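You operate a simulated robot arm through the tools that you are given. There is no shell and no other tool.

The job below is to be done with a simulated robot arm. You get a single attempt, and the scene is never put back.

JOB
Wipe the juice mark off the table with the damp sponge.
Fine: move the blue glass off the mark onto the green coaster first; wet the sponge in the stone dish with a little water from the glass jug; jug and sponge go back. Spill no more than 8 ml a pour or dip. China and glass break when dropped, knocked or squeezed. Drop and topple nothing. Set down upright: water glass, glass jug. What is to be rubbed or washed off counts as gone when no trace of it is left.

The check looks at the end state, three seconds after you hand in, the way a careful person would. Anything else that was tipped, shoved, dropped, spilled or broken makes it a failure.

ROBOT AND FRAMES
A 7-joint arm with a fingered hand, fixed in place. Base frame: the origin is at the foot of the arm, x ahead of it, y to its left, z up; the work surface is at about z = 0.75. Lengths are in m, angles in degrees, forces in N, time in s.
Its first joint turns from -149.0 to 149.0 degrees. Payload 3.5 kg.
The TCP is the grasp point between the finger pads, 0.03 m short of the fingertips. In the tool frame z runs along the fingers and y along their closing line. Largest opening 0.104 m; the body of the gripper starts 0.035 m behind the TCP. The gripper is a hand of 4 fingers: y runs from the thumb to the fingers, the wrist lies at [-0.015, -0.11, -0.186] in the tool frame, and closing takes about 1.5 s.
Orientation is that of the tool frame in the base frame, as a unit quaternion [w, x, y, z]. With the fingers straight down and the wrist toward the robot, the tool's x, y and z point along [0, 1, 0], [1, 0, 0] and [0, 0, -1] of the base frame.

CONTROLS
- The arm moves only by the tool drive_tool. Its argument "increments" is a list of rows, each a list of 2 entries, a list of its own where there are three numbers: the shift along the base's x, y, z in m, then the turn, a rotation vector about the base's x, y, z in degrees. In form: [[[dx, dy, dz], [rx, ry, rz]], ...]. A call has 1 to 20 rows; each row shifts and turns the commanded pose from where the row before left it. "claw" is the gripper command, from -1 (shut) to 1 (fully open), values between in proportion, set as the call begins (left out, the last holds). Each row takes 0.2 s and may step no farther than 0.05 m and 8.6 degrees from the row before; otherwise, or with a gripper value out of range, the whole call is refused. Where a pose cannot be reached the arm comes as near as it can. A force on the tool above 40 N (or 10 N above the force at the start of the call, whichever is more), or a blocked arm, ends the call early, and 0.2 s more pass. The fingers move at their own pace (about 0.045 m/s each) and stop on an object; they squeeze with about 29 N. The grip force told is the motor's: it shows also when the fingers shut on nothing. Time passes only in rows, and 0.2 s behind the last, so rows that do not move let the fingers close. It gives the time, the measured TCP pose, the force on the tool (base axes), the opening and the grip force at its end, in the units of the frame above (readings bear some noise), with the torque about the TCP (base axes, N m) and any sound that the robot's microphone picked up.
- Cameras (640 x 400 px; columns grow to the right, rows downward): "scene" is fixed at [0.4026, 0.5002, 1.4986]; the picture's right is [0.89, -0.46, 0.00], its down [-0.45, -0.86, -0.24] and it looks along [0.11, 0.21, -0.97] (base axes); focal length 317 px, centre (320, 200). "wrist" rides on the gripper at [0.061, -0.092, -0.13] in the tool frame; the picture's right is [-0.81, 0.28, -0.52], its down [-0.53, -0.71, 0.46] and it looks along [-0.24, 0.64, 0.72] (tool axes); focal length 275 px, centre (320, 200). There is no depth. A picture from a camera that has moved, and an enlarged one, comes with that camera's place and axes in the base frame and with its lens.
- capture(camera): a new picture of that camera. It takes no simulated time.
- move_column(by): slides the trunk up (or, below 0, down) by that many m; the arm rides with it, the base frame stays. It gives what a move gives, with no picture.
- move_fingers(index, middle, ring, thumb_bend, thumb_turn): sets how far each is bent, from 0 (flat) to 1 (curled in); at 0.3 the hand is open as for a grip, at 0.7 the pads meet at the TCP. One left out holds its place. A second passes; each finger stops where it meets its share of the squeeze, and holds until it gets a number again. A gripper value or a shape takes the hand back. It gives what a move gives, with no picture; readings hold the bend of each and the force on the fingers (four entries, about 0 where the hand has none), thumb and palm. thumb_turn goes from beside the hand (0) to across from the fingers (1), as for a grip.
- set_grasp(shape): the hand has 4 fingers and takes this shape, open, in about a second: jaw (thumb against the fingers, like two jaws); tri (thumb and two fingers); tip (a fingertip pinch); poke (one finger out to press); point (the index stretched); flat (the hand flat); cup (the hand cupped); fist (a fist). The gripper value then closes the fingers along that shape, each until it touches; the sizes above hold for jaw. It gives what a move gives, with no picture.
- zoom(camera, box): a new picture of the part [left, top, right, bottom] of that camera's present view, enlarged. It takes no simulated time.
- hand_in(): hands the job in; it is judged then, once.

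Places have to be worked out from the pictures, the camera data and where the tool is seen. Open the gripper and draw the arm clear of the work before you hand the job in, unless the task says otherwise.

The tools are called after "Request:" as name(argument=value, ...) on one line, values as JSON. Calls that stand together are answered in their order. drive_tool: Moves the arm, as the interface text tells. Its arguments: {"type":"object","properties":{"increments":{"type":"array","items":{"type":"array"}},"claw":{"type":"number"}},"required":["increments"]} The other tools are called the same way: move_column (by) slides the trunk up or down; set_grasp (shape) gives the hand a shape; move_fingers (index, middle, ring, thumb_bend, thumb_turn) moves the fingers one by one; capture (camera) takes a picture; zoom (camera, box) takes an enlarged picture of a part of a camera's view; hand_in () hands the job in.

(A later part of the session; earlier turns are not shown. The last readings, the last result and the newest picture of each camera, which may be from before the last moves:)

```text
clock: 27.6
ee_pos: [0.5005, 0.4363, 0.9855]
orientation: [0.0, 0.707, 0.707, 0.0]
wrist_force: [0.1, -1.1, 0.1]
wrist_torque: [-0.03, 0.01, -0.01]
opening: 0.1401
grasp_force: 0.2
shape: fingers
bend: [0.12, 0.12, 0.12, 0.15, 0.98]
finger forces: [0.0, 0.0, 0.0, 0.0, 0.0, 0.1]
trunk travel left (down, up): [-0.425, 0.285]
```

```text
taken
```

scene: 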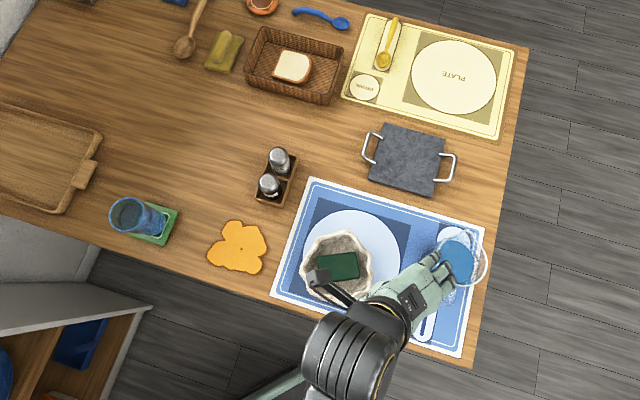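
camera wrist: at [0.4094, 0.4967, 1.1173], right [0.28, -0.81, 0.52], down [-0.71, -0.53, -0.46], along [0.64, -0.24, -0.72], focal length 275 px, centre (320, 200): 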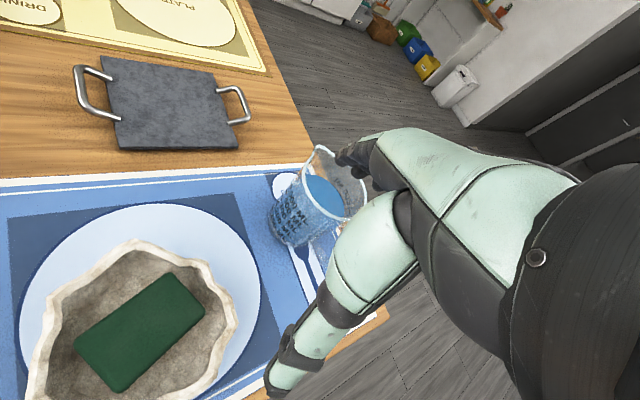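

The jug is half hidden behind the fingers. I'll slide the hand toward -y at this height so the camera sees the jug body and handle.

Request:
drive_tool(increments=[[[-0.01, -0.04, 0.01], [0, 0, 0]], [[-0.01, -0.04, 0.0], [0, 0, 0]], [[-0.01, -0.04, 0.0], [0, 0, 0]], [[0, 0, 0], [0, 0, 0]]])

Request:
capture(camera="wrist")

Request:
zoom(camera="wrist", box=[170, 100, 350, 240])

```text
clock: 28.6
ee_pos: [0.47, 0.3154, 0.9955]
orientation: [0.0, 0.707, 0.707, 0.0]
wrist_force: [-0.2, 0.2, -0.4]
wrist_torque: [0.0, 0.02, -0.01]
opening: 0.1396
grasp_force: 0.1
shape: fingers
bend: [0.12, 0.12, 0.12, 0.15, 0.98]
finger forces: [0.0, 0.0, 0.0, 0.1, 0.1, 0.0]
trunk travel left (down, up): [-0.425, 0.285]
```

```text
taken
camera wrist: at [0.3779, 0.3777, 1.1265], right [0.28, -0.81, 0.52], down [-0.71, -0.53, -0.46], along [0.64, -0.24, -0.72], focal length 275 px, centre (320, 200)
```

wrist: 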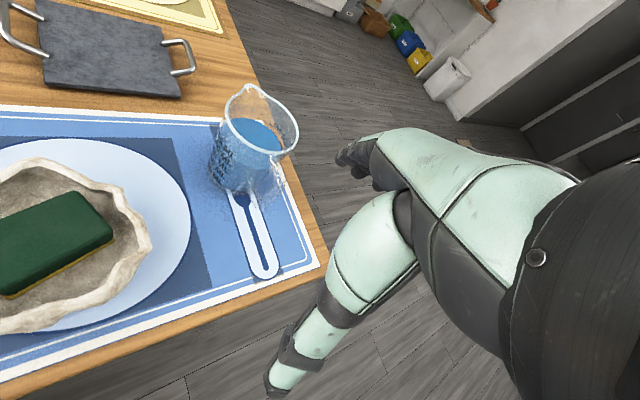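

```text
2.86 times, centred on (260, 170) of wrist
camera zoom: at [0.3779, 0.3777, 1.1265], right [0.28, -0.81, 0.52], down [-0.71, -0.53, -0.46], along [0.64, -0.24, -0.72], focal length 786 px, centre (491, 286)
```

zoom: 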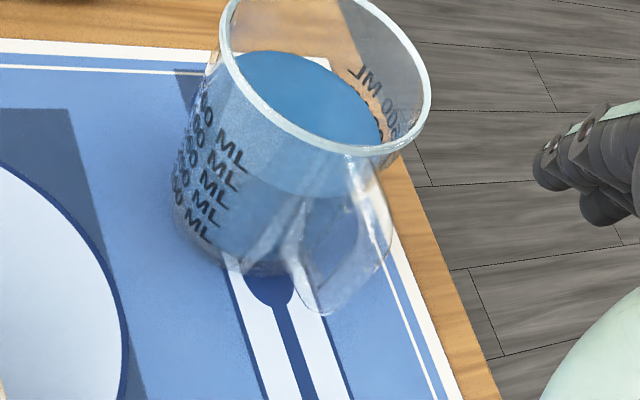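

The jug axis works out at about (0.666, 0.404), with the rim at z ≈ 0.87 and about 0.10 m across. The spout points to azimuth ≈ 42° and the handle to ≈ -138°, back at the robot. The water stands about 3 cm below the rim. Before touching the jug, I'll do a dry run of the pouring tilt high over the dish side to see whether the arm can reach it.

Request:
drive_tool(increments=[[[-0.005, 0.025, 0.01], [0, 0, 0]], [[-0.005, 0.025, 0.01], [0, 0, 0]], [[-0.005, 0.025, 0.01], [0, 0, 0]], [[-0.01, 0.025, 0.0], [0, 0, 0]], [[0, 0, 0], [-8, 0, 0]], [[0, 0, 0], [-8, 0, 0]], [[0, 0, 0], [-8, 0, 0]], [[0, 0, 0], [-8, 0, 0]], [[0, 0, 0], [-8, 0, 0]], [[0, 0, 0], [-8, 0, 0]], [[0, 0, 0], [0, 0, 0]]])

Request:
capture(camera="scene")

Request:
capture(camera="wrist")

```text
clock: 31.0
ee_pos: [0.444, 0.4167, 1.0279]
orientation: [0.288, 0.646, 0.646, -0.288]
wrist_force: [0.0, -0.2, 0.6]
wrist_torque: [-0.01, -0.02, 0.01]
opening: 0.1396
grasp_force: 0.1
shape: fingers
bend: [0.12, 0.12, 0.12, 0.15, 0.98]
finger forces: [0.0, 0.0, 0.0, 0.1, 0.0, 0.0]
trunk travel left (down, up): [-0.425, 0.285]
```

```text
taken
```

scene: 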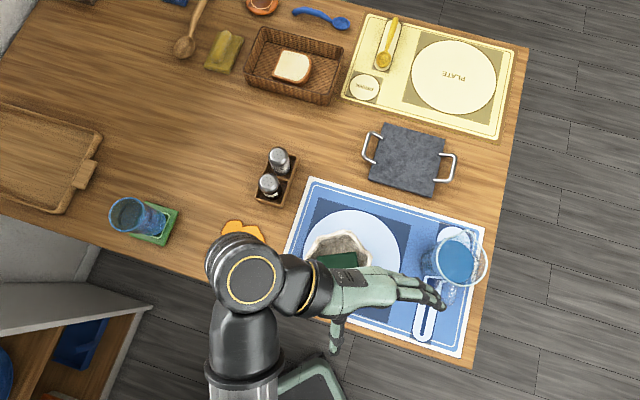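

```text
taken
camera wrist: at [0.3527, 0.5544, 1.0692], right [0.28, -0.16, 0.95], down [-0.71, -0.69, 0.09], along [0.64, -0.7, -0.3], focal length 275 px, centre (320, 200)
```

wrist: 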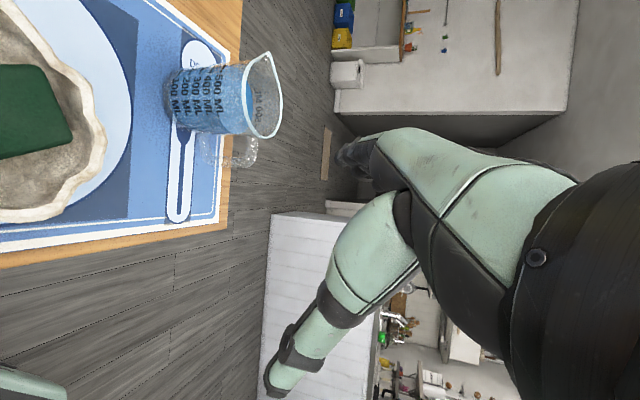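

The arm reaches a 48° tilt exactly, and this gives a good side view of the jug, so I'll zoom in on it.

Request:
zoom(camera="wrist", box=[140, 30, 300, 210])

Request:
zoom(camera="wrist", box=[0, 0, 160, 260])

```text
2.22 times, centred on (220, 120) of wrist
camera zoom: at [0.3527, 0.5544, 1.0692], right [0.28, -0.16, 0.95], down [-0.71, -0.69, 0.09], along [0.64, -0.7, -0.3], focal length 612 px, centre (542, 378)
```

zoom: 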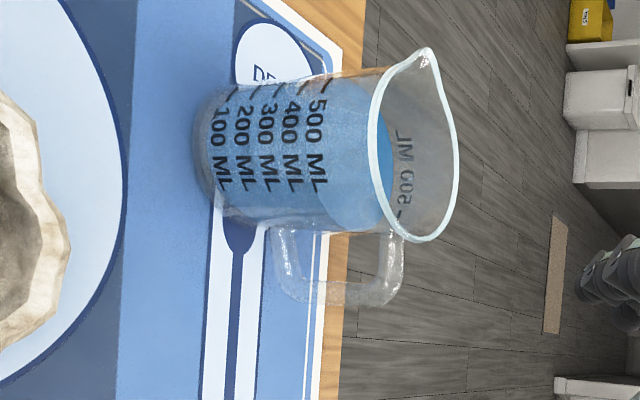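

```text
1.54 times, centred on (80, 130) of wrist
camera zoom: at [0.3527, 0.5544, 1.0692], right [0.28, -0.16, 0.95], down [-0.71, -0.69, 0.09], along [0.64, -0.7, -0.3], focal length 424 px, centre (689, 308)
```

zoom: 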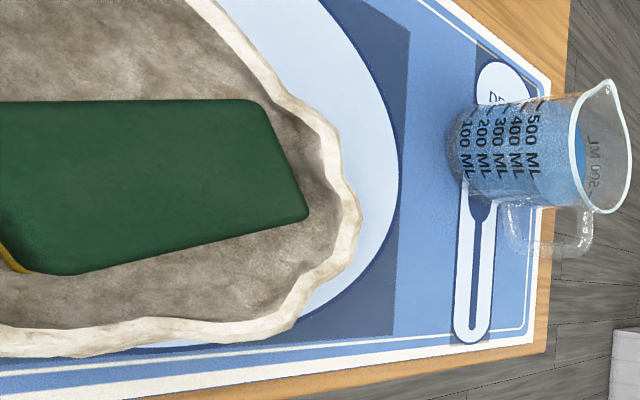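

This view shows the jug filled to about 500–550 ml with the handle directly opposite the spout. I'll undo the tilt, then turn the hand to azimuth -48° so the closing line is square to the handle–spout line, and stop high above the jug.

Request:
drive_tool(increments=[[[0, 0, 0], [8, 0, 0]], [[0, 0, 0], [8, 0, 0]], [[0.01, 0, 0], [8, 0, 0]], [[0.02, 0, 0], [8, 0, 0]], [[0.02, 0, 0], [8, 0, 0]], [[0.02, 0, 0], [8, 0, 0]], [[0.02, 0, 0], [0, 0, -8]], [[0.02, 0, 0], [0, 0, -8]], [[0.02, 0, 0], [0, 0, -8]], [[0.03, -0.003, -0.005], [0, 0, -8]], [[0.03, -0.003, -0.01], [0, 0, -8]], [[0.03, -0.004, -0.013], [0, 0, -8]], [[0.006, 0, 0], [0, 0, 0]], [[0, 0, 0], [0, 0, 0]]])

Request:
capture(camera="wrist")

Request:
zoom(camera="scene", box=[370, 190, 530, 330])

```text
clock: 34.0
ee_pos: [0.6695, 0.4053, 0.9995]
orientation: [0.0, 0.933, 0.359, 0.0]
wrist_force: [0.5, -0.2, -0.6]
wrist_torque: [-0.02, -0.02, -0.01]
opening: 0.1398
grasp_force: 0.0
shape: fingers
bend: [0.12, 0.12, 0.12, 0.15, 0.98]
finger forces: [0.0, 0.0, 0.0, 0.0, 0.0, 0.0]
trunk travel left (down, up): [-0.425, 0.285]
```

```text
taken
camera wrist: at [0.6543, 0.5147, 1.1304], right [-0.42, -0.75, 0.52], down [-0.87, 0.17, -0.46], along [0.25, -0.64, -0.72], focal length 275 px, centre (320, 200)
```

wrist: 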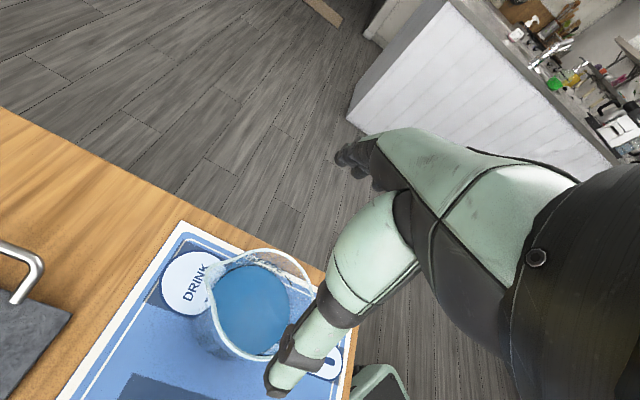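

```text
2.86 times, centred on (450, 260) of scene
camera zoom: at [0.4026, 0.5002, 1.4986], right [0.89, -0.46, 0.0], down [-0.45, -0.86, -0.24], along [0.11, 0.21, -0.97], focal length 905 px, centre (-51, 29)
```

zoom: 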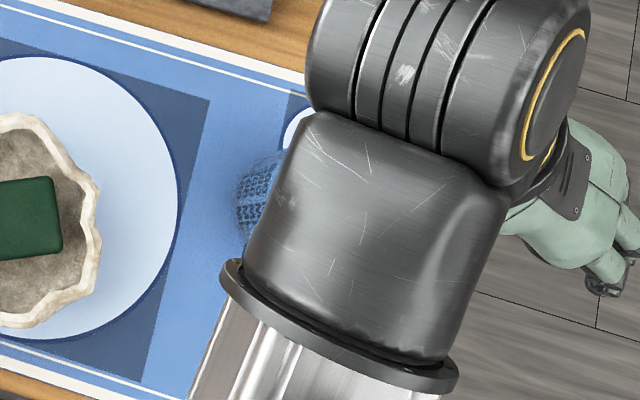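

The hand is exactly at azimuth -48° above the jug. I'll zoom in on the rim to measure how well it is centred.

Request:
zoom(camera="wrist", box=[170, 230, 350, 390])

```text
2.50 times, centred on (260, 310) of wrist
camera zoom: at [0.6543, 0.5147, 1.1304], right [-0.42, -0.75, 0.52], down [-0.87, 0.17, -0.46], along [0.25, -0.64, -0.72], focal length 688 px, centre (470, -75)
```

zoom: 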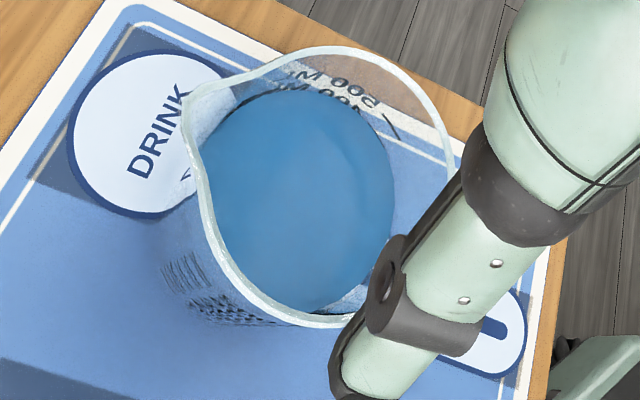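

My best estimate of the jug axis is (0.662, 0.401), and the spout azimuth of about 44° matches. I'll open the hand a bit wider for clearance and centre over that axis before going down.

Request:
move_fingers(index=0.05, middle=0.05, ring=0.05, thumb_bend=0.05)

Request:
drive_tool(increments=[[[-0.004, -0.001, -0.02], [0, 0, 0]], [[0, 0, -0.03], [0, 0, 0]], [[0, 0, -0.03], [0, 0, 0]], [[0, 0, -0.01], [0, 0, 0]], [[0, 0, 0], [0, 0, 0]]])

Request:
capture(camera="wrist")

Request:
capture(camera="scene")

```text
clock: 35.0
ee_pos: [0.6693, 0.4051, 0.9993]
orientation: [-0.001, 0.933, 0.359, 0.0]
wrist_force: [0.5, 0.0, -0.4]
wrist_torque: [-0.01, 0.02, 0.0]
opening: 0.1535
grasp_force: 0.0
shape: fingers
bend: [0.05, 0.05, 0.05, 0.05, 0.98]
finger forces: [0.0, 0.0, 0.1, 0.0, 0.1, 0.0]
trunk travel left (down, up): [-0.425, 0.285]
```

```text
clock: 36.2
ee_pos: [0.6645, 0.4068, 0.9094]
orientation: [-0.001, 0.934, 0.358, 0.0]
wrist_force: [-0.1, 0.9, 0.5]
wrist_torque: [-0.01, -0.02, 0.05]
opening: 0.1532
grasp_force: 0.0
shape: fingers
bend: [0.05, 0.05, 0.05, 0.05, 0.98]
finger forces: [0.0, 0.0, 0.0, 0.0, 0.1, 0.1]
trunk travel left (down, up): [-0.425, 0.285]
```

```text
taken
camera wrist: at [0.6498, 0.5154, 1.0396], right [-0.42, -0.75, 0.52], down [-0.87, 0.17, -0.46], along [0.25, -0.64, -0.72], focal length 275 px, centre (320, 200)
```

wrist: 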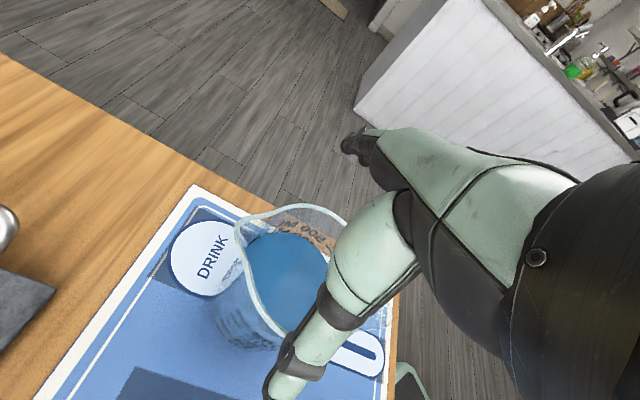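

```text
taken
```

scene: 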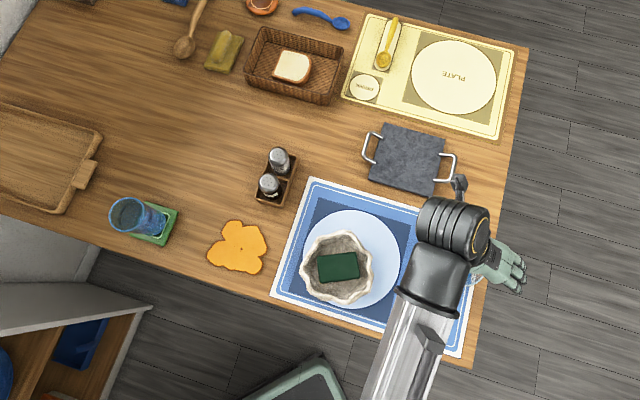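

The scene view is blocked by the arm here, so I'll rely on the wrist view and zoom in to check thumb and finger clearance around the rim.

Request:
zoom(camera="wrist", box=[200, 120, 420, 400])

```text
1.43 times, centred on (310, 260) of wrist
camera zoom: at [0.6498, 0.5154, 1.0396], right [-0.42, -0.75, 0.52], down [-0.87, 0.17, -0.46], along [0.25, -0.64, -0.72], focal length 393 px, centre (334, 114)
```

zoom: 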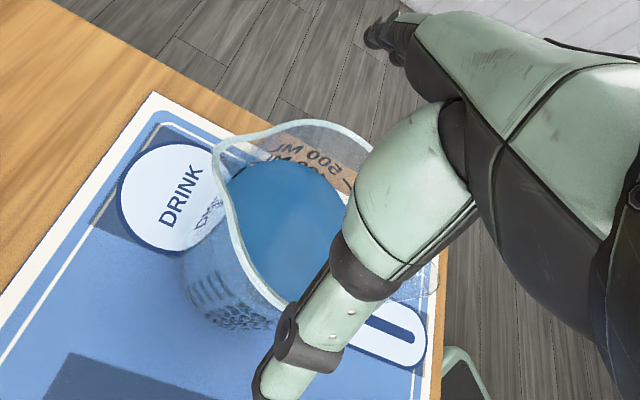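

The rim is centred in the hand to within about 1 mm along the closing line. I'll lower slowly toward z ≈ 0.86, watching the forces.

Request:
drive_tool(increments=[[[0, 0, -0.008], [0, 0, 0]], [[0, 0, -0.008], [0, 0, 0]], [[0, 0, -0.008], [0, 0, 0]], [[0, 0, -0.006], [0, 0, 0]], [[0, 0, 0], [0, 0, 0]]])

Request:
capture(camera="wrist")

```text
clock: 37.4
ee_pos: [0.6653, 0.4048, 0.8782]
orientation: [0.0, 0.934, 0.358, -0.001]
wrist_force: [-0.2, -0.1, 0.8]
wrist_torque: [0.0, 0.0, 0.03]
opening: 0.1534
grasp_force: 0.0
shape: fingers
bend: [0.05, 0.05, 0.05, 0.05, 0.98]
finger forces: [0.0, 0.1, 0.1, 0.1, 0.0, 0.1]
trunk travel left (down, up): [-0.425, 0.285]
```

```text
taken
camera wrist: at [0.6499, 0.5149, 1.0092], right [-0.42, -0.75, 0.52], down [-0.87, 0.17, -0.46], along [0.25, -0.64, -0.72], focal length 275 px, centre (320, 200)
```

wrist: 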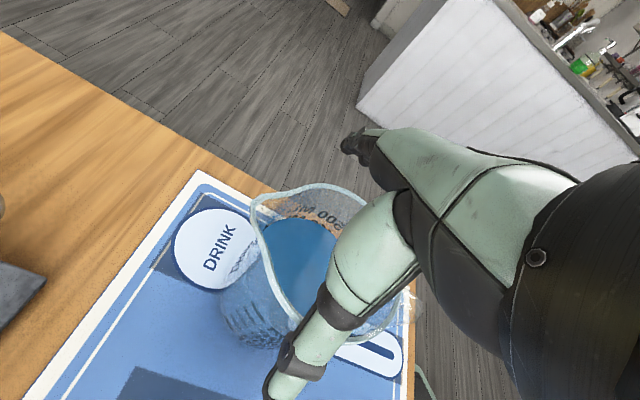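

No contact so far, so I'll continue down to about z = 0.862.

Request:
drive_tool(increments=[[[0, 0, -0.005], [0, 0, 0]], [[0, 0, -0.005], [0, 0, 0]], [[0, 0, -0.005], [0, 0, 0]], [[0, 0, 0], [0, 0, 0]]])

Request:
zoom(camera="wrist", box=[200, 120, 440, 400])

```text
clock: 38.4
ee_pos: [0.6661, 0.4057, 0.8659]
orientation: [0.0, 0.934, 0.358, 0.001]
wrist_force: [-1.2, 1.5, 10.0]
wrist_torque: [0.35, 0.29, -0.01]
opening: 0.1539
grasp_force: 3.7
shape: fingers
bend: [0.05, 0.05, 0.05, 0.03, 0.98]
finger forces: [0.0, 0.1, 0.0, 0.0, 7.3, 0.0]
trunk travel left (down, up): [-0.425, 0.285]
```

```text
1.43 times, centred on (320, 260) of wrist
camera zoom: at [0.6496, 0.5151, 0.9959], right [-0.42, -0.75, 0.52], down [-0.87, 0.17, -0.46], along [0.25, -0.64, -0.72], focal length 393 px, centre (320, 114)
```

zoom: 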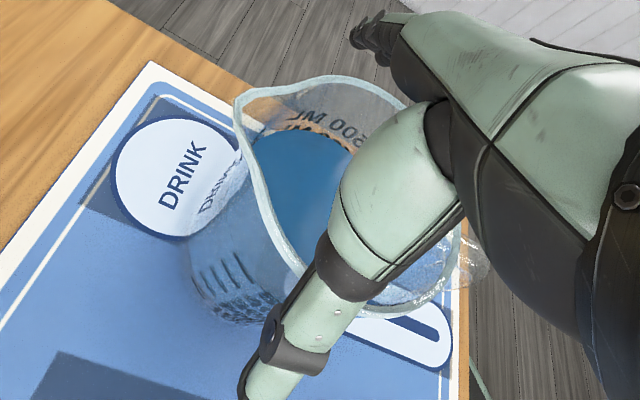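

The thumb lies on the rim (7 N), so this is deep enough. I'll back up 5 mm so the pads sit just below the rim and the contact clears.

Request:
drive_tool(increments=[[[0, 0, 0.004], [0, 0, 0]], [[0, 0, 0.003], [0, 0, 0]], [[0, 0, 0], [0, 0, 0]]])

Request:
drive_tool(increments=[[[0, 0, 0], [0, 0, 0]], [[0, 0, 0], [0, 0, 0]], [[0, 0, 0], [0, 0, 0]]], claw=1)

Request:
zoom(camera="wrist", box=[200, 120, 440, 400])

```text
clock: 39.2
ee_pos: [0.6661, 0.4054, 0.8725]
orientation: [0.0, 0.934, 0.359, 0.0]
wrist_force: [-0.8, -0.1, -0.4]
wrist_torque: [0.0, 0.05, -0.03]
opening: 0.1535
grasp_force: 0.0
shape: fingers
bend: [0.05, 0.05, 0.05, 0.05, 0.97]
finger forces: [0.0, 0.1, 0.0, 0.0, 0.1, 0.1]
trunk travel left (down, up): [-0.425, 0.285]
```

```text
clock: 40.0
ee_pos: [0.6646, 0.4057, 0.8737]
orientation: [0.0, 0.934, 0.358, 0.001]
wrist_force: [-0.9, 3.7, 9.0]
wrist_torque: [-0.01, -0.02, 0.01]
opening: 0.1042
grasp_force: 0.1
shape: jaw
bend: [0.27, 0.3, 0.3, 0.25, 0.97]
finger forces: [6.4, 0.0, 0.1, 0.1, 8.9, 0.0]
trunk travel left (down, up): [-0.425, 0.285]
```

```text
1.43 times, centred on (320, 260) of wrist
camera zoom: at [0.6497, 0.5149, 1.0032], right [-0.42, -0.75, 0.52], down [-0.87, 0.17, -0.46], along [0.25, -0.64, -0.72], focal length 393 px, centre (320, 114)
```

zoom: 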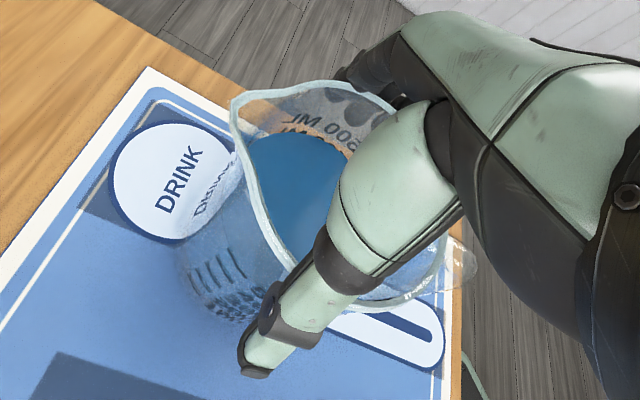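

With the claw at 1 the fingers wedge on the rim and push the hand up (+9 N), so the finger surfaces are sloped at this depth. I'll raise about 11 mm so the fingertip pads take the wall below the rim, then test again.

Request:
drive_tool(increments=[[[0, 0, 0.004], [0, 0, 0]], [[0, 0, 0.004], [0, 0, 0]], [[0, 0, 0.004], [0, 0, 0]], [[0, 0, 0], [0, 0, 0]]])

Request:
drive_tool(increments=[[[0, 0, 0], [0, 0, 0]], [[0, 0, 0], [0, 0, 0]]], claw=0.9)

Request:
zoom(camera="wrist", box=[200, 120, 440, 400])

```text
clock: 41.0
ee_pos: [0.6661, 0.4051, 0.8839]
orientation: [0.0, 0.934, 0.358, 0.0]
wrist_force: [0.1, 2.2, -0.5]
wrist_torque: [0.02, -0.01, -0.03]
opening: 0.104
grasp_force: 0.3
shape: jaw
bend: [0.3, 0.3, 0.3, 0.27, 0.97]
finger forces: [0.6, 0.1, 0.0, 0.0, 1.8, 0.0]
trunk travel left (down, up): [-0.425, 0.285]
```

```text
clock: 41.6
ee_pos: [0.6679, 0.4057, 0.8834]
orientation: [0.0, 0.934, 0.358, 0.001]
wrist_force: [-0.2, 0.4, 5.9]
wrist_torque: [0.22, 0.1, 0.1]
opening: 0.0893
grasp_force: 28.5
shape: jaw
bend: [0.29, 0.34, 0.33, 0.34, 0.97]
finger forces: [21.6, 10.7, 3.5, 0.0, 40.9, 0.0]
trunk travel left (down, up): [-0.425, 0.285]
```

```text
1.43 times, centred on (320, 260) of wrist
camera zoom: at [0.6501, 0.5145, 1.0154], right [-0.42, -0.75, 0.52], down [-0.87, 0.17, -0.46], along [0.25, -0.64, -0.72], focal length 393 px, centre (320, 114)
```

zoom: 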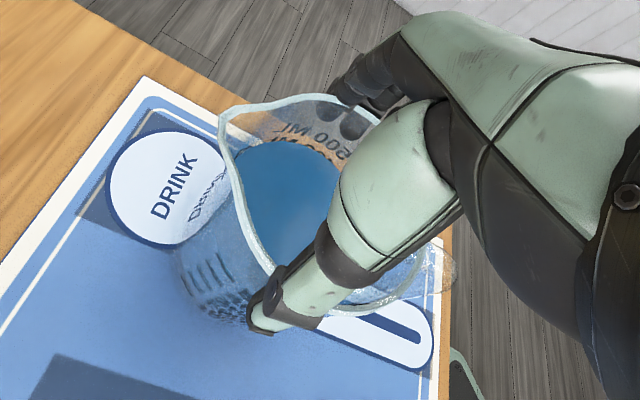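

It is gripped now (index 22, middle 11, thumb 41 N). That squeeze is on the high side, so I'll ease the command slightly and see where the forces settle.

Request:
drive_tool(increments=[[[0, 0, 0], [0, 0, 0]], [[0, 0, 0], [0, 0, 0]]], claw=0.93)

Request:
capture(camera="wrist")

```text
clock: 42.2
ee_pos: [0.6666, 0.4045, 0.8843]
orientation: [0.0, 0.934, 0.358, 0.0]
wrist_force: [-1.9, 1.9, 7.8]
wrist_torque: [0.16, 0.12, -0.04]
opening: 0.0981
grasp_force: 6.8
shape: jaw
bend: [0.31, 0.33, 0.31, 0.3, 0.97]
finger forces: [3.4, 1.6, 0.0, 0.0, 8.6, 0.1]
trunk travel left (down, up): [-0.425, 0.285]
```

```text
taken
camera wrist: at [0.6503, 0.5143, 1.0148], right [-0.42, -0.75, 0.52], down [-0.87, 0.17, -0.46], along [0.25, -0.64, -0.72], focal length 275 px, centre (320, 200)
```

wrist: 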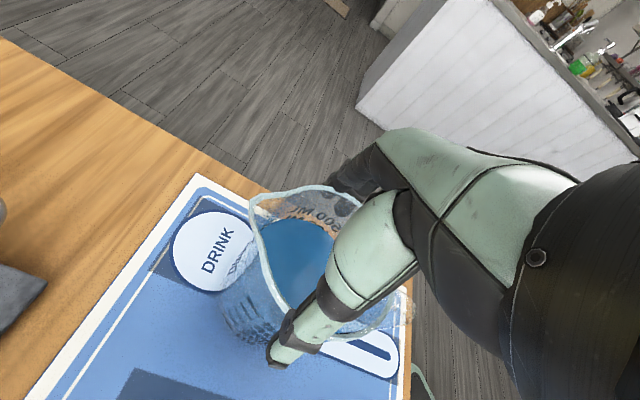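

Easing off drops the grip to about 9 N, and the glass looks intact. I'll take the firm grip again and try a tiny 3 mm lift to see whether it holds.

Request:
drive_tool(increments=[[[0, 0, 0], [0, 0, 0]], [[0, 0, 0], [0, 0, 0]], [[0, 0, 0], [0, 0, 0]]], claw=0.88)

Request:
drive_tool(increments=[[[0, 0, 0.001], [0, 0, 0]], [[0, 0, 0.001], [0, 0, 0]], [[0, 0, 0.001], [0, 0, 0]], [[0, 0, 0], [0, 0, 0]]])

Request:
capture(camera="wrist")

```text
clock: 43.0
ee_pos: [0.665, 0.4046, 0.885]
orientation: [0.0, 0.934, 0.358, 0.0]
wrist_force: [-1.4, 1.0, 6.0]
wrist_torque: [0.07, 0.12, 0.07]
opening: 0.0877
grasp_force: 28.9
shape: jaw
bend: [0.28, 0.34, 0.33, 0.37, 0.98]
finger forces: [21.3, 11.1, 3.7, 0.1, 42.1, 0.0]
trunk travel left (down, up): [-0.425, 0.285]
```

```text
clock: 44.0
ee_pos: [0.6656, 0.4061, 0.8856]
orientation: [0.0, 0.934, 0.358, 0.0]
wrist_force: [-0.7, 0.1, -6.4]
wrist_torque: [0.03, -0.04, -0.03]
opening: 0.0873
grasp_force: 28.7
shape: jaw
bend: [0.28, 0.34, 0.33, 0.39, 0.98]
finger forces: [21.6, 12.0, 3.8, 0.1, 40.7, 0.0]
trunk travel left (down, up): [-0.425, 0.285]
```

```text
taken
camera wrist: at [0.6505, 0.5148, 1.0161], right [-0.42, -0.75, 0.52], down [-0.87, 0.17, -0.45], along [0.25, -0.64, -0.72], focal length 275 px, centre (320, 200)
```

wrist: 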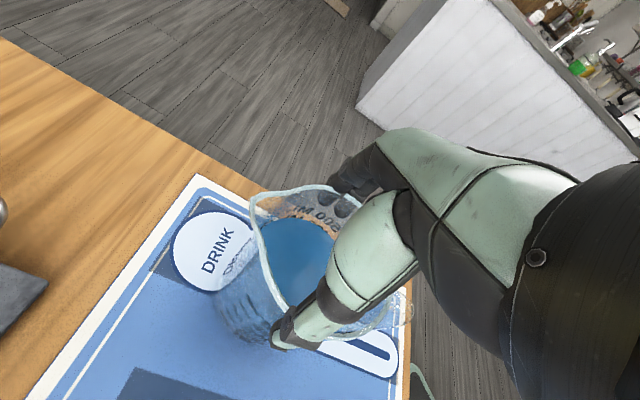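

The hand now carries 6.4 N with the grip steady. I'll continue a few millimetres to see when the full weight is up.

Request:
drive_tool(increments=[[[0, 0, 0.001], [0, 0, 0]], [[0, 0, 0.001], [0, 0, 0]], [[0, 0, 0.002], [0, 0, 0]], [[0, 0, 0.002], [0, 0, 0]], [[0, 0, 0], [0, 0, 0]]])

Request:
zoom(camera="wrist", box=[180, 170, 420, 390])

```text
clock: 45.2
ee_pos: [0.6653, 0.4066, 0.8916]
orientation: [0.0, 0.934, 0.358, 0.001]
wrist_force: [0.4, -0.5, -7.4]
wrist_torque: [0.06, -0.1, 0.03]
opening: 0.0874
grasp_force: 29.4
shape: jaw
bend: [0.28, 0.34, 0.33, 0.39, 0.97]
finger forces: [21.7, 12.0, 3.5, 0.0, 40.4, 0.0]
trunk travel left (down, up): [-0.425, 0.285]
```

```text
1.82 times, centred on (300, 280) of wrist
camera zoom: at [0.6504, 0.5151, 1.0224], right [-0.42, -0.75, 0.52], down [-0.87, 0.17, -0.45], along [0.25, -0.64, -0.72], focal length 500 px, centre (356, 54)
```

zoom: 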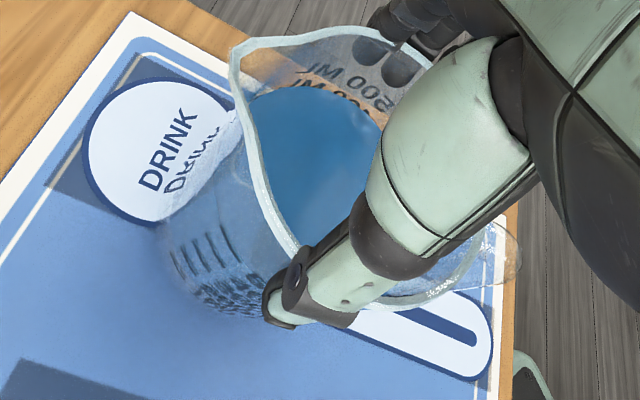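

The jug is up about 6 mm and hanging steady (7.4 N total, grip unchanged). I'll raise it slowly to clear everything.

Request:
drive_tool(increments=[[[0, 0, 0.004], [0, 0, 0]], [[0, 0, 0.007], [0, 0, 0]], [[0, 0, 0.009], [0, 0, 0]], [[0, 0, 0.01], [0, 0, 0]], [[0, 0, 0.01], [0, 0, 0]], [[0, 0, 0.01], [0, 0, 0]], [[0, 0, 0.01], [0, 0, 0]], [[0, 0, 0.01], [0, 0, 0]], [[0, 0, 0.009], [0, 0, 0]], [[0, 0, 0.008], [0, 0, 0]], [[0, 0, 0.005], [0, 0, 0]], [[0, 0, 0.002], [0, 0, 0]], [[0, 0, 0], [0, 0, 0]]])

Request:
capture(camera="wrist")

Request:
capture(camera="scene")

```text
clock: 48.0
ee_pos: [0.6653, 0.4057, 0.9851]
orientation: [0.0, 0.934, 0.358, 0.0]
wrist_force: [0.4, -0.3, -7.5]
wrist_torque: [0.08, -0.11, -0.02]
opening: 0.0873
grasp_force: 28.9
shape: jaw
bend: [0.28, 0.34, 0.33, 0.39, 0.97]
finger forces: [21.8, 12.0, 3.4, 0.1, 40.4, 0.1]
trunk travel left (down, up): [-0.425, 0.285]
```

```text
taken
camera wrist: at [0.6502, 0.515, 1.1162], right [-0.42, -0.75, 0.52], down [-0.87, 0.17, -0.45], along [0.25, -0.64, -0.72], focal length 275 px, centre (320, 200)
```

wrist: 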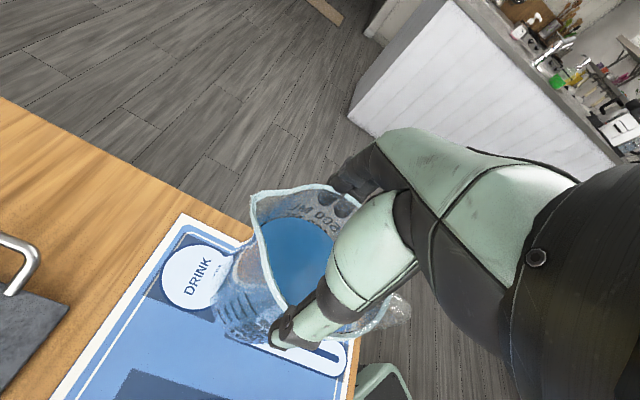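

```text
taken
```

scene: 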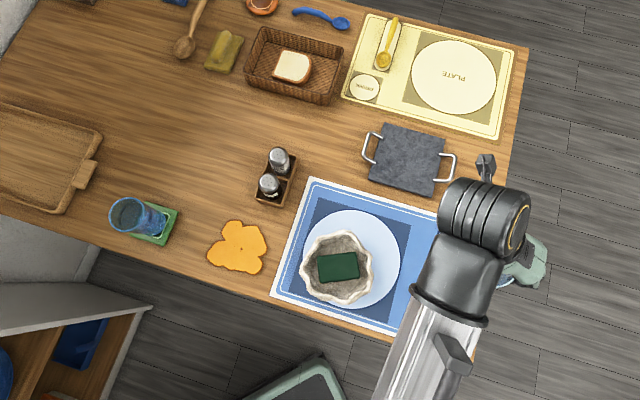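

The jug hangs level in the hand. Now I'll carry it gently to the pour position beside the dish while yawing +48°, so the spout points toward +y.

Request:
drive_tool(increments=[[[-0.004, 0.001, 0], [0, 0, 1]], [[-0.008, 0.001, 0], [0, 0, 2]], [[-0.012, 0.002, 0], [0, 0, 3]], [[-0.014, 0.002, 0], [0, 0, 3]], [[-0.014, 0.002, 0], [0, 0, 3]], [[-0.014, 0.002, 0], [0, 0, 3]], [[-0.014, 0.002, 0], [0, 0, 3]], [[-0.014, 0.002, 0], [0, 0, 3]], [[-0.014, 0.002, 0], [0, 0, 3]], [[-0.014, 0.002, 0], [0, 0, 3]], [[-0.014, 0.002, 0], [0, 0, 3]], [[-0.014, 0.002, 0], [0, 0, 3]], [[-0.014, 0.002, 0], [0, 0, 3]], [[-0.014, 0.002, 0], [0, 0, 3]], [[-0.014, 0.002, 0], [0, 0, 3]], [[-0.012, 0.002, 0], [0, 0, 3]], [[-0.008, 0.001, 0], [0, 0, 2]], [[-0.004, 0.001, 0], [0, 0, 1]], [[0, 0, 0], [0, 0, 0]]])

Request:
capture(camera="wrist")

Request:
capture(camera="scene")

```text
clock: 52.0
ee_pos: [0.4512, 0.4373, 0.9846]
orientation: [-0.001, 0.706, 0.708, 0.0]
wrist_force: [0.2, 0.2, -8.3]
wrist_torque: [0.15, 0.0, 0.01]
opening: 0.0874
grasp_force: 28.9
shape: jaw
bend: [0.28, 0.34, 0.33, 0.39, 0.97]
finger forces: [21.8, 12.1, 3.6, 0.0, 40.1, 0.0]
trunk travel left (down, up): [-0.425, 0.285]
```

```text
taken
camera wrist: at [0.359, 0.4993, 1.1159], right [0.28, -0.81, 0.52], down [-0.71, -0.53, -0.46], along [0.64, -0.24, -0.72], focal length 275 px, centre (320, 200)
```

wrist: 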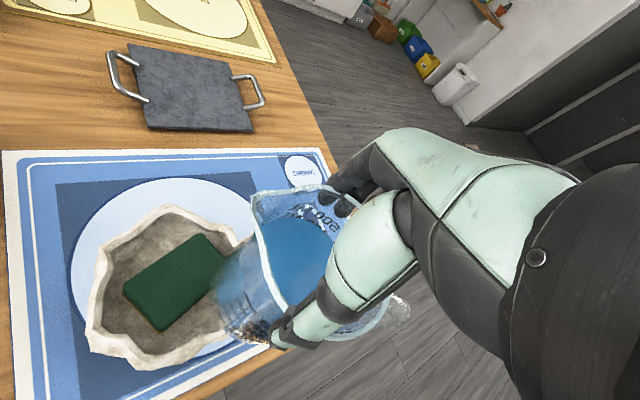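

```text
taken
```

scene: 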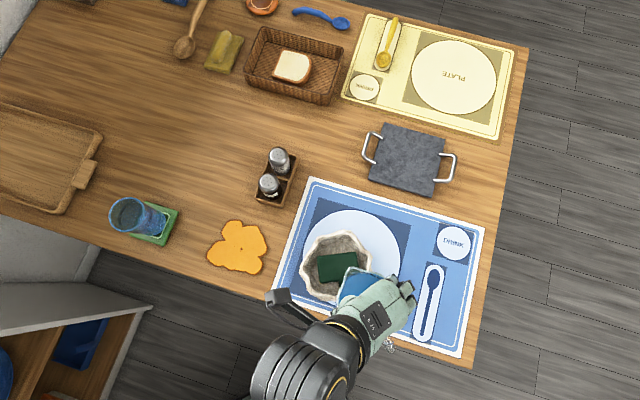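

Everything is level and the spout appears to be over the dish. I'll zoom in to verify its position.

Request:
zoom(camera="scene", box=[280, 215, 440, 345])

Request:
zoom(camera="wrist", box=[80, 160, 420, 380])

```text
3.08 times, centred on (360, 280) of scene
camera zoom: at [0.4026, 0.5002, 1.4986], right [0.89, -0.46, 0.0], down [-0.45, -0.86, -0.24], along [0.11, 0.21, -0.97], focal length 974 px, centre (197, -46)
```

zoom: 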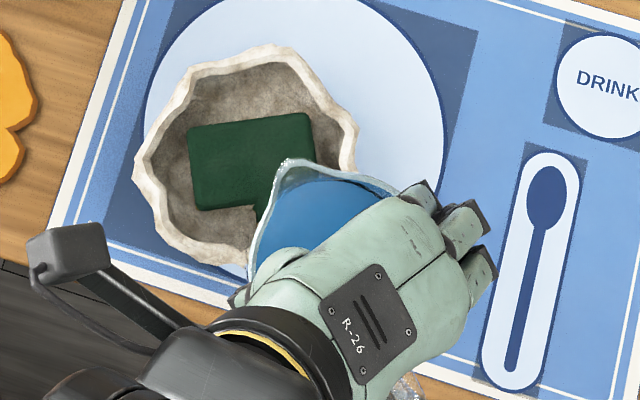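

```text
1.82 times, centred on (250, 270) of wrist
camera zoom: at [0.359, 0.4993, 1.1159], right [0.28, -0.81, 0.52], down [-0.71, -0.53, -0.46], along [0.64, -0.24, -0.72], focal length 500 px, centre (447, 73)
```

zoom: 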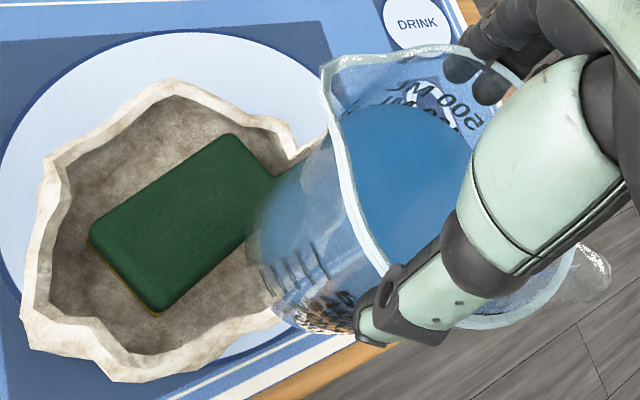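

The spout tip is over the dish (about (0.452, 0.493)), and by my geometry the tilt keeps it inside the rim. I'll tilt the first 12° slowly and check whether the jug slips in the hand.

Request:
drive_tool(increments=[[[0, 0, 0], [-1, 0, 0]], [[0, 0, 0], [-2, 0, 0]], [[0, 0, 0], [-2, 0, 0]], [[0, 0, 0], [-2, 0, 0]], [[0, 0, 0], [-2, 0, 0]], [[0, 0, 0], [-2, 0, 0]], [[0, 0, 0], [-1, 0, 0]], [[0, 0, 0], [0, 0, 0]]])

Request:
zoom(camera="wrist", box=[80, 160, 420, 380])

Request:
zoom(camera="scene", box=[280, 215, 440, 345])

```text
clock: 53.8
ee_pos: [0.4511, 0.4373, 0.9866]
orientation: [0.074, 0.703, 0.703, -0.074]
wrist_force: [0.4, -0.5, -7.5]
wrist_torque: [0.24, 0.04, 0.0]
opening: 0.0872
grasp_force: 28.7
shape: jaw
bend: [0.28, 0.34, 0.33, 0.4, 0.97]
finger forces: [22.1, 11.8, 3.4, 0.1, 39.8, 0.0]
trunk travel left (down, up): [-0.425, 0.285]
```

```text
1.82 times, centred on (250, 270) of wrist
camera zoom: at [0.3592, 0.5248, 1.1008], right [0.28, -0.68, 0.67], down [-0.71, -0.62, -0.33], along [0.64, -0.39, -0.66], focal length 500 px, centre (447, 73)
```

zoom: 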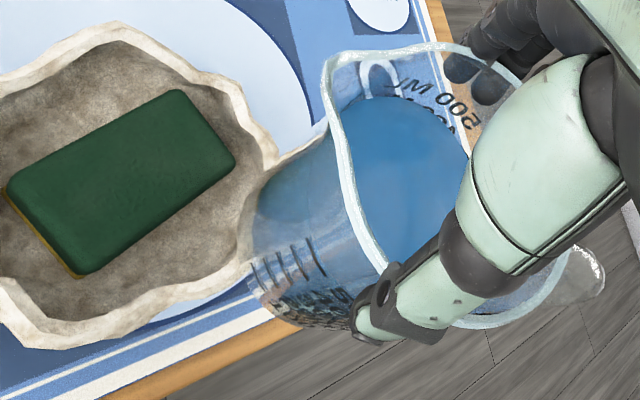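

```text
3.08 times, centred on (360, 280) of scene
camera zoom: at [0.4026, 0.5002, 1.4986], right [0.89, -0.46, 0.0], down [-0.45, -0.86, -0.24], along [0.11, 0.21, -0.97], focal length 974 px, centre (197, -46)
```

zoom: 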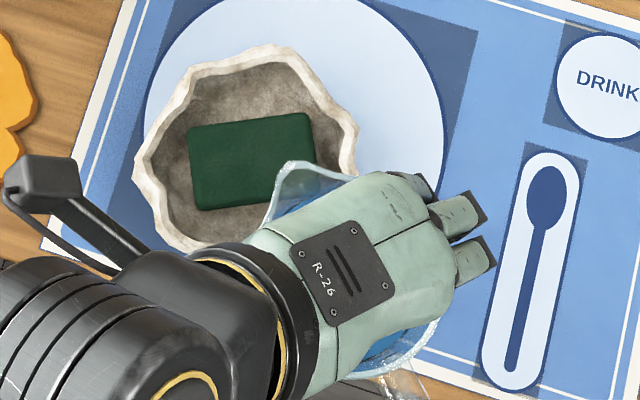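

The jug follows the hand with almost no slip (spout moved about 5 px in the zoom). I'll tilt another 10°.

Request:
drive_tool(increments=[[[0, 0, 0], [-1, 0, 0]], [[0, 0, 0], [-2, 0, 0]], [[0, 0, 0], [-2, 0, 0]], [[0, 0, 0], [-2, 0, 0]], [[0, 0, 0], [-2, 0, 0]], [[0, 0, 0], [-1, 0, 0]], [[0, 0, 0], [0, 0, 0]]])

Request:
zoom(camera="wrist", box=[80, 160, 420, 380])

Request:
zoom(camera="scene", box=[280, 215, 440, 345])

```text
clock: 55.4
ee_pos: [0.4509, 0.4379, 0.9853]
orientation: [0.135, 0.694, 0.694, -0.134]
wrist_force: [-1.0, 0.4, -8.6]
wrist_torque: [0.35, -0.03, 0.0]
opening: 0.0871
grasp_force: 29.6
shape: jaw
bend: [0.28, 0.34, 0.34, 0.4, 0.96]
finger forces: [22.5, 11.5, 3.3, 0.0, 39.1, 0.0]
trunk travel left (down, up): [-0.425, 0.285]
```

```text
1.82 times, centred on (250, 270) of wrist
camera zoom: at [0.3589, 0.5434, 1.0841], right [0.28, -0.56, 0.78], down [-0.71, -0.67, -0.22], along [0.64, -0.5, -0.58], focal length 500 px, centre (447, 73)
```

zoom: 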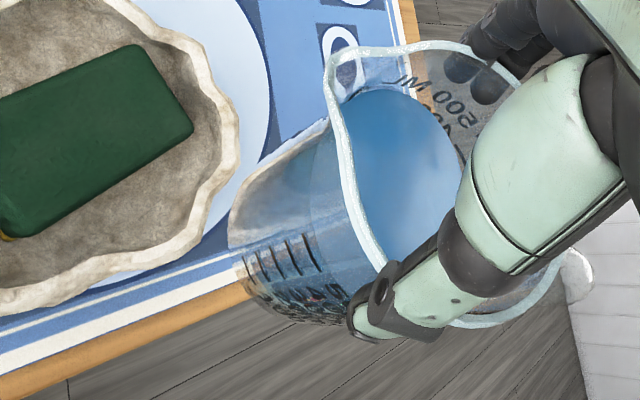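

```text
3.08 times, centred on (360, 280) of scene
camera zoom: at [0.4026, 0.5002, 1.4986], right [0.89, -0.46, 0.0], down [-0.45, -0.86, -0.24], along [0.11, 0.21, -0.97], focal length 974 px, centre (197, -46)
```

zoom: 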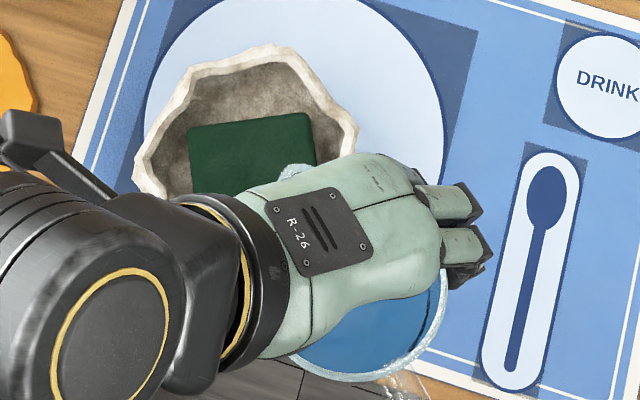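

Hand tilt is 22°, but the spout has crept up relative to the hand by about 9°, so the jug lags. I'll go another 10° and measure how the lag develops before any water is near the lip.

Request:
drive_tool(increments=[[[0, 0, 0], [-1, 0, 0]], [[0, 0, 0], [-2, 0, 0]], [[0, 0, 0], [-2, 0, 0]], [[0, 0, 0], [-2, 0, 0]], [[0, 0, 0], [-2, 0, 0]], [[0, 0, 0], [-1, 0, 0]], [[0, 0, 0], [0, 0, 0]]])

Request:
zoom(camera="wrist", box=[80, 160, 420, 380])

Request:
capture(camera="scene")

```text
clock: 57.0
ee_pos: [0.4503, 0.4375, 0.987]
orientation: [0.195, 0.679, 0.68, -0.195]
wrist_force: [-0.9, -0.4, -8.3]
wrist_torque: [0.36, -0.03, 0.01]
opening: 0.0873
grasp_force: 29.5
shape: jaw
bend: [0.28, 0.34, 0.34, 0.41, 0.96]
finger forces: [22.7, 11.3, 3.2, 0.0, 38.6, 0.0]
trunk travel left (down, up): [-0.425, 0.285]
```

```text
1.82 times, centred on (250, 270) of wrist
camera zoom: at [0.359, 0.5589, 1.0644], right [0.28, -0.41, 0.87], down [-0.71, -0.69, -0.1], along [0.64, -0.59, -0.49], focal length 500 px, centre (447, 73)
```

zoom: 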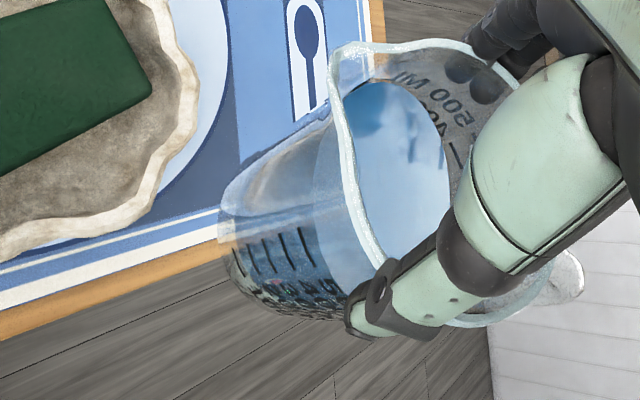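

```text
taken
```

scene: 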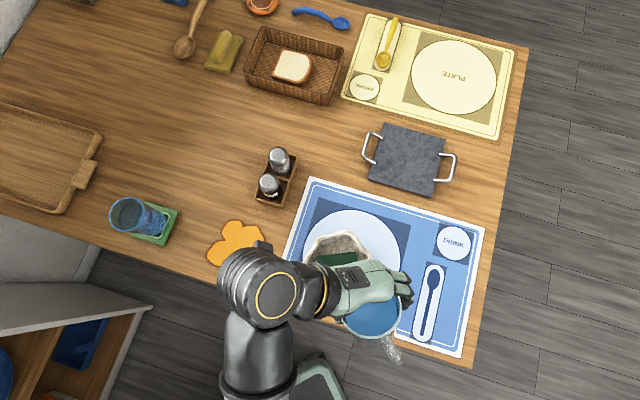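

The lag is levelling off at about 11°, so the jug is tilted about 21° and still about 1 cm from overflowing. I'll draw the hand back and down a little so the stream lands mid-dish, then tilt 4° more and look again.

Request:
drive_tool(increments=[[[0, -0.004, -0.004], [0, 0, 0]], [[0, -0.004, -0.004], [0, 0, 0]], [[0, -0.004, -0.004], [0, 0, 0]], [[0, 0, 0], [-2, 0, 0]], [[0, 0, 0], [-2, 0, 0]], [[0, 0, 0], [0, 0, 0]]])

Request:
zoom(camera="wrist", box=[80, 160, 420, 380])

Request:
zoom(camera="scene", box=[280, 200, 440, 345])

```text
clock: 58.4
ee_pos: [0.4508, 0.426, 0.9739]
orientation: [0.218, 0.673, 0.673, -0.218]
wrist_force: [0.2, -0.6, -7.5]
wrist_torque: [0.4, 0.0, -0.01]
opening: 0.0873
grasp_force: 29.1
shape: jaw
bend: [0.28, 0.34, 0.34, 0.41, 0.96]
finger forces: [22.7, 11.3, 3.4, 0.0, 38.4, 0.0]
trunk travel left (down, up): [-0.425, 0.285]
```

```text
1.82 times, centred on (250, 270) of wrist
camera zoom: at [0.359, 0.552, 1.0438], right [0.28, -0.35, 0.89], down [-0.71, -0.7, -0.05], along [0.64, -0.62, -0.44], focal length 500 px, centre (447, 73)
```

zoom: 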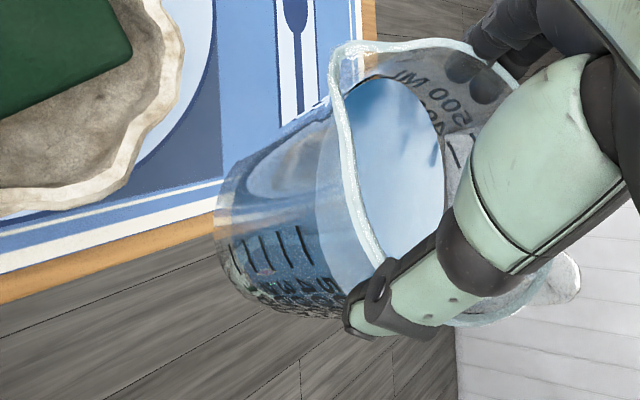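

```text
2.76 times, centred on (360, 272) of scene
camera zoom: at [0.4026, 0.5002, 1.4986], right [0.89, -0.46, 0.0], down [-0.45, -0.86, -0.24], along [0.11, 0.21, -0.97], focal length 874 px, centre (210, 0)
```

zoom: 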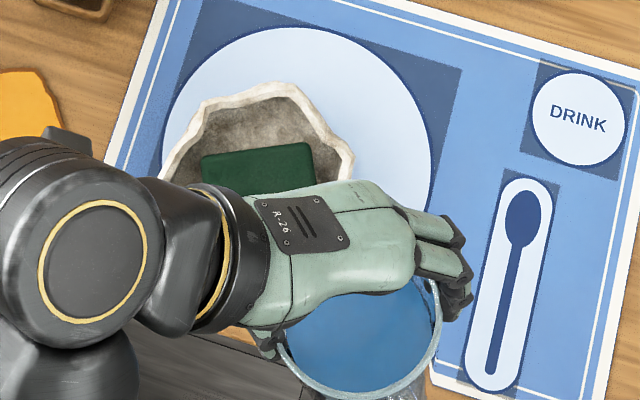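

The jug is now tilted about 24° and the water is close to the spout. I'll continue in small steps and watch for the stream.

Request:
drive_tool(increments=[[[0, 0, 0], [-1, 0, 0]], [[0, 0, 0], [-1, 0, 0]], [[0, 0, 0], [-1, 0, 0]], [[0, 0, 0], [0, 0, 0]]])

Request:
zoom(camera="wrist", box=[80, 160, 420, 380])

Request:
zoom(camera="scene", box=[280, 200, 440, 345])

```text
clock: 59.4
ee_pos: [0.4525, 0.4267, 0.9746]
orientation: [0.236, 0.667, 0.667, -0.235]
wrist_force: [0.8, 0.2, -7.9]
wrist_torque: [0.41, -0.02, 0.0]
opening: 0.087
grasp_force: 29.4
shape: jaw
bend: [0.28, 0.34, 0.34, 0.41, 0.96]
finger forces: [22.9, 11.2, 3.2, 0.0, 38.5, 0.1]
trunk travel left (down, up): [-0.425, 0.285]
```

```text
1.82 times, centred on (250, 270) of wrist
camera zoom: at [0.359, 0.5556, 1.037], right [0.28, -0.3, 0.91], down [-0.71, -0.7, -0.02], along [0.64, -0.65, -0.41], focal length 500 px, centre (447, 73)
```

zoom: 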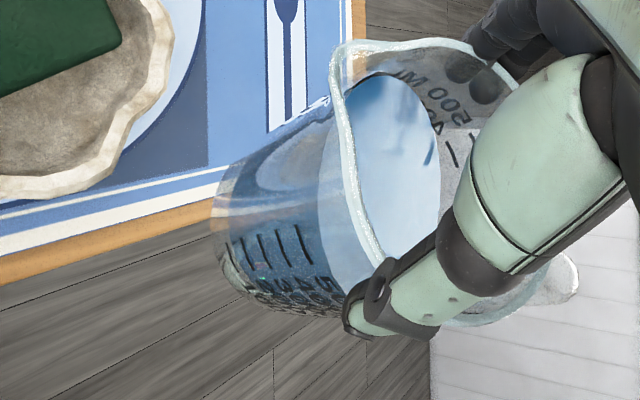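

```text
2.76 times, centred on (360, 272) of scene
camera zoom: at [0.4026, 0.5002, 1.4986], right [0.89, -0.46, 0.0], down [-0.45, -0.86, -0.24], along [0.11, 0.21, -0.97], focal length 874 px, centre (210, 0)
```

zoom: 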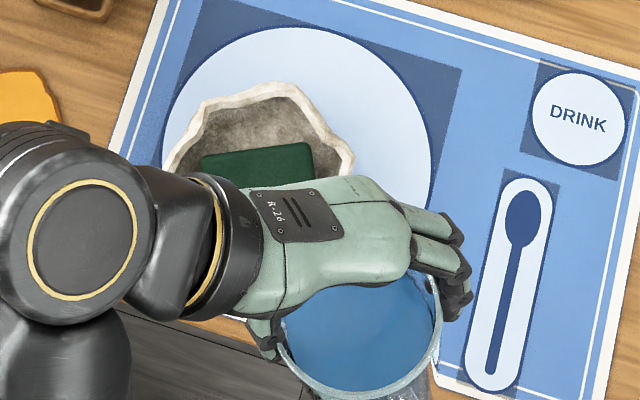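

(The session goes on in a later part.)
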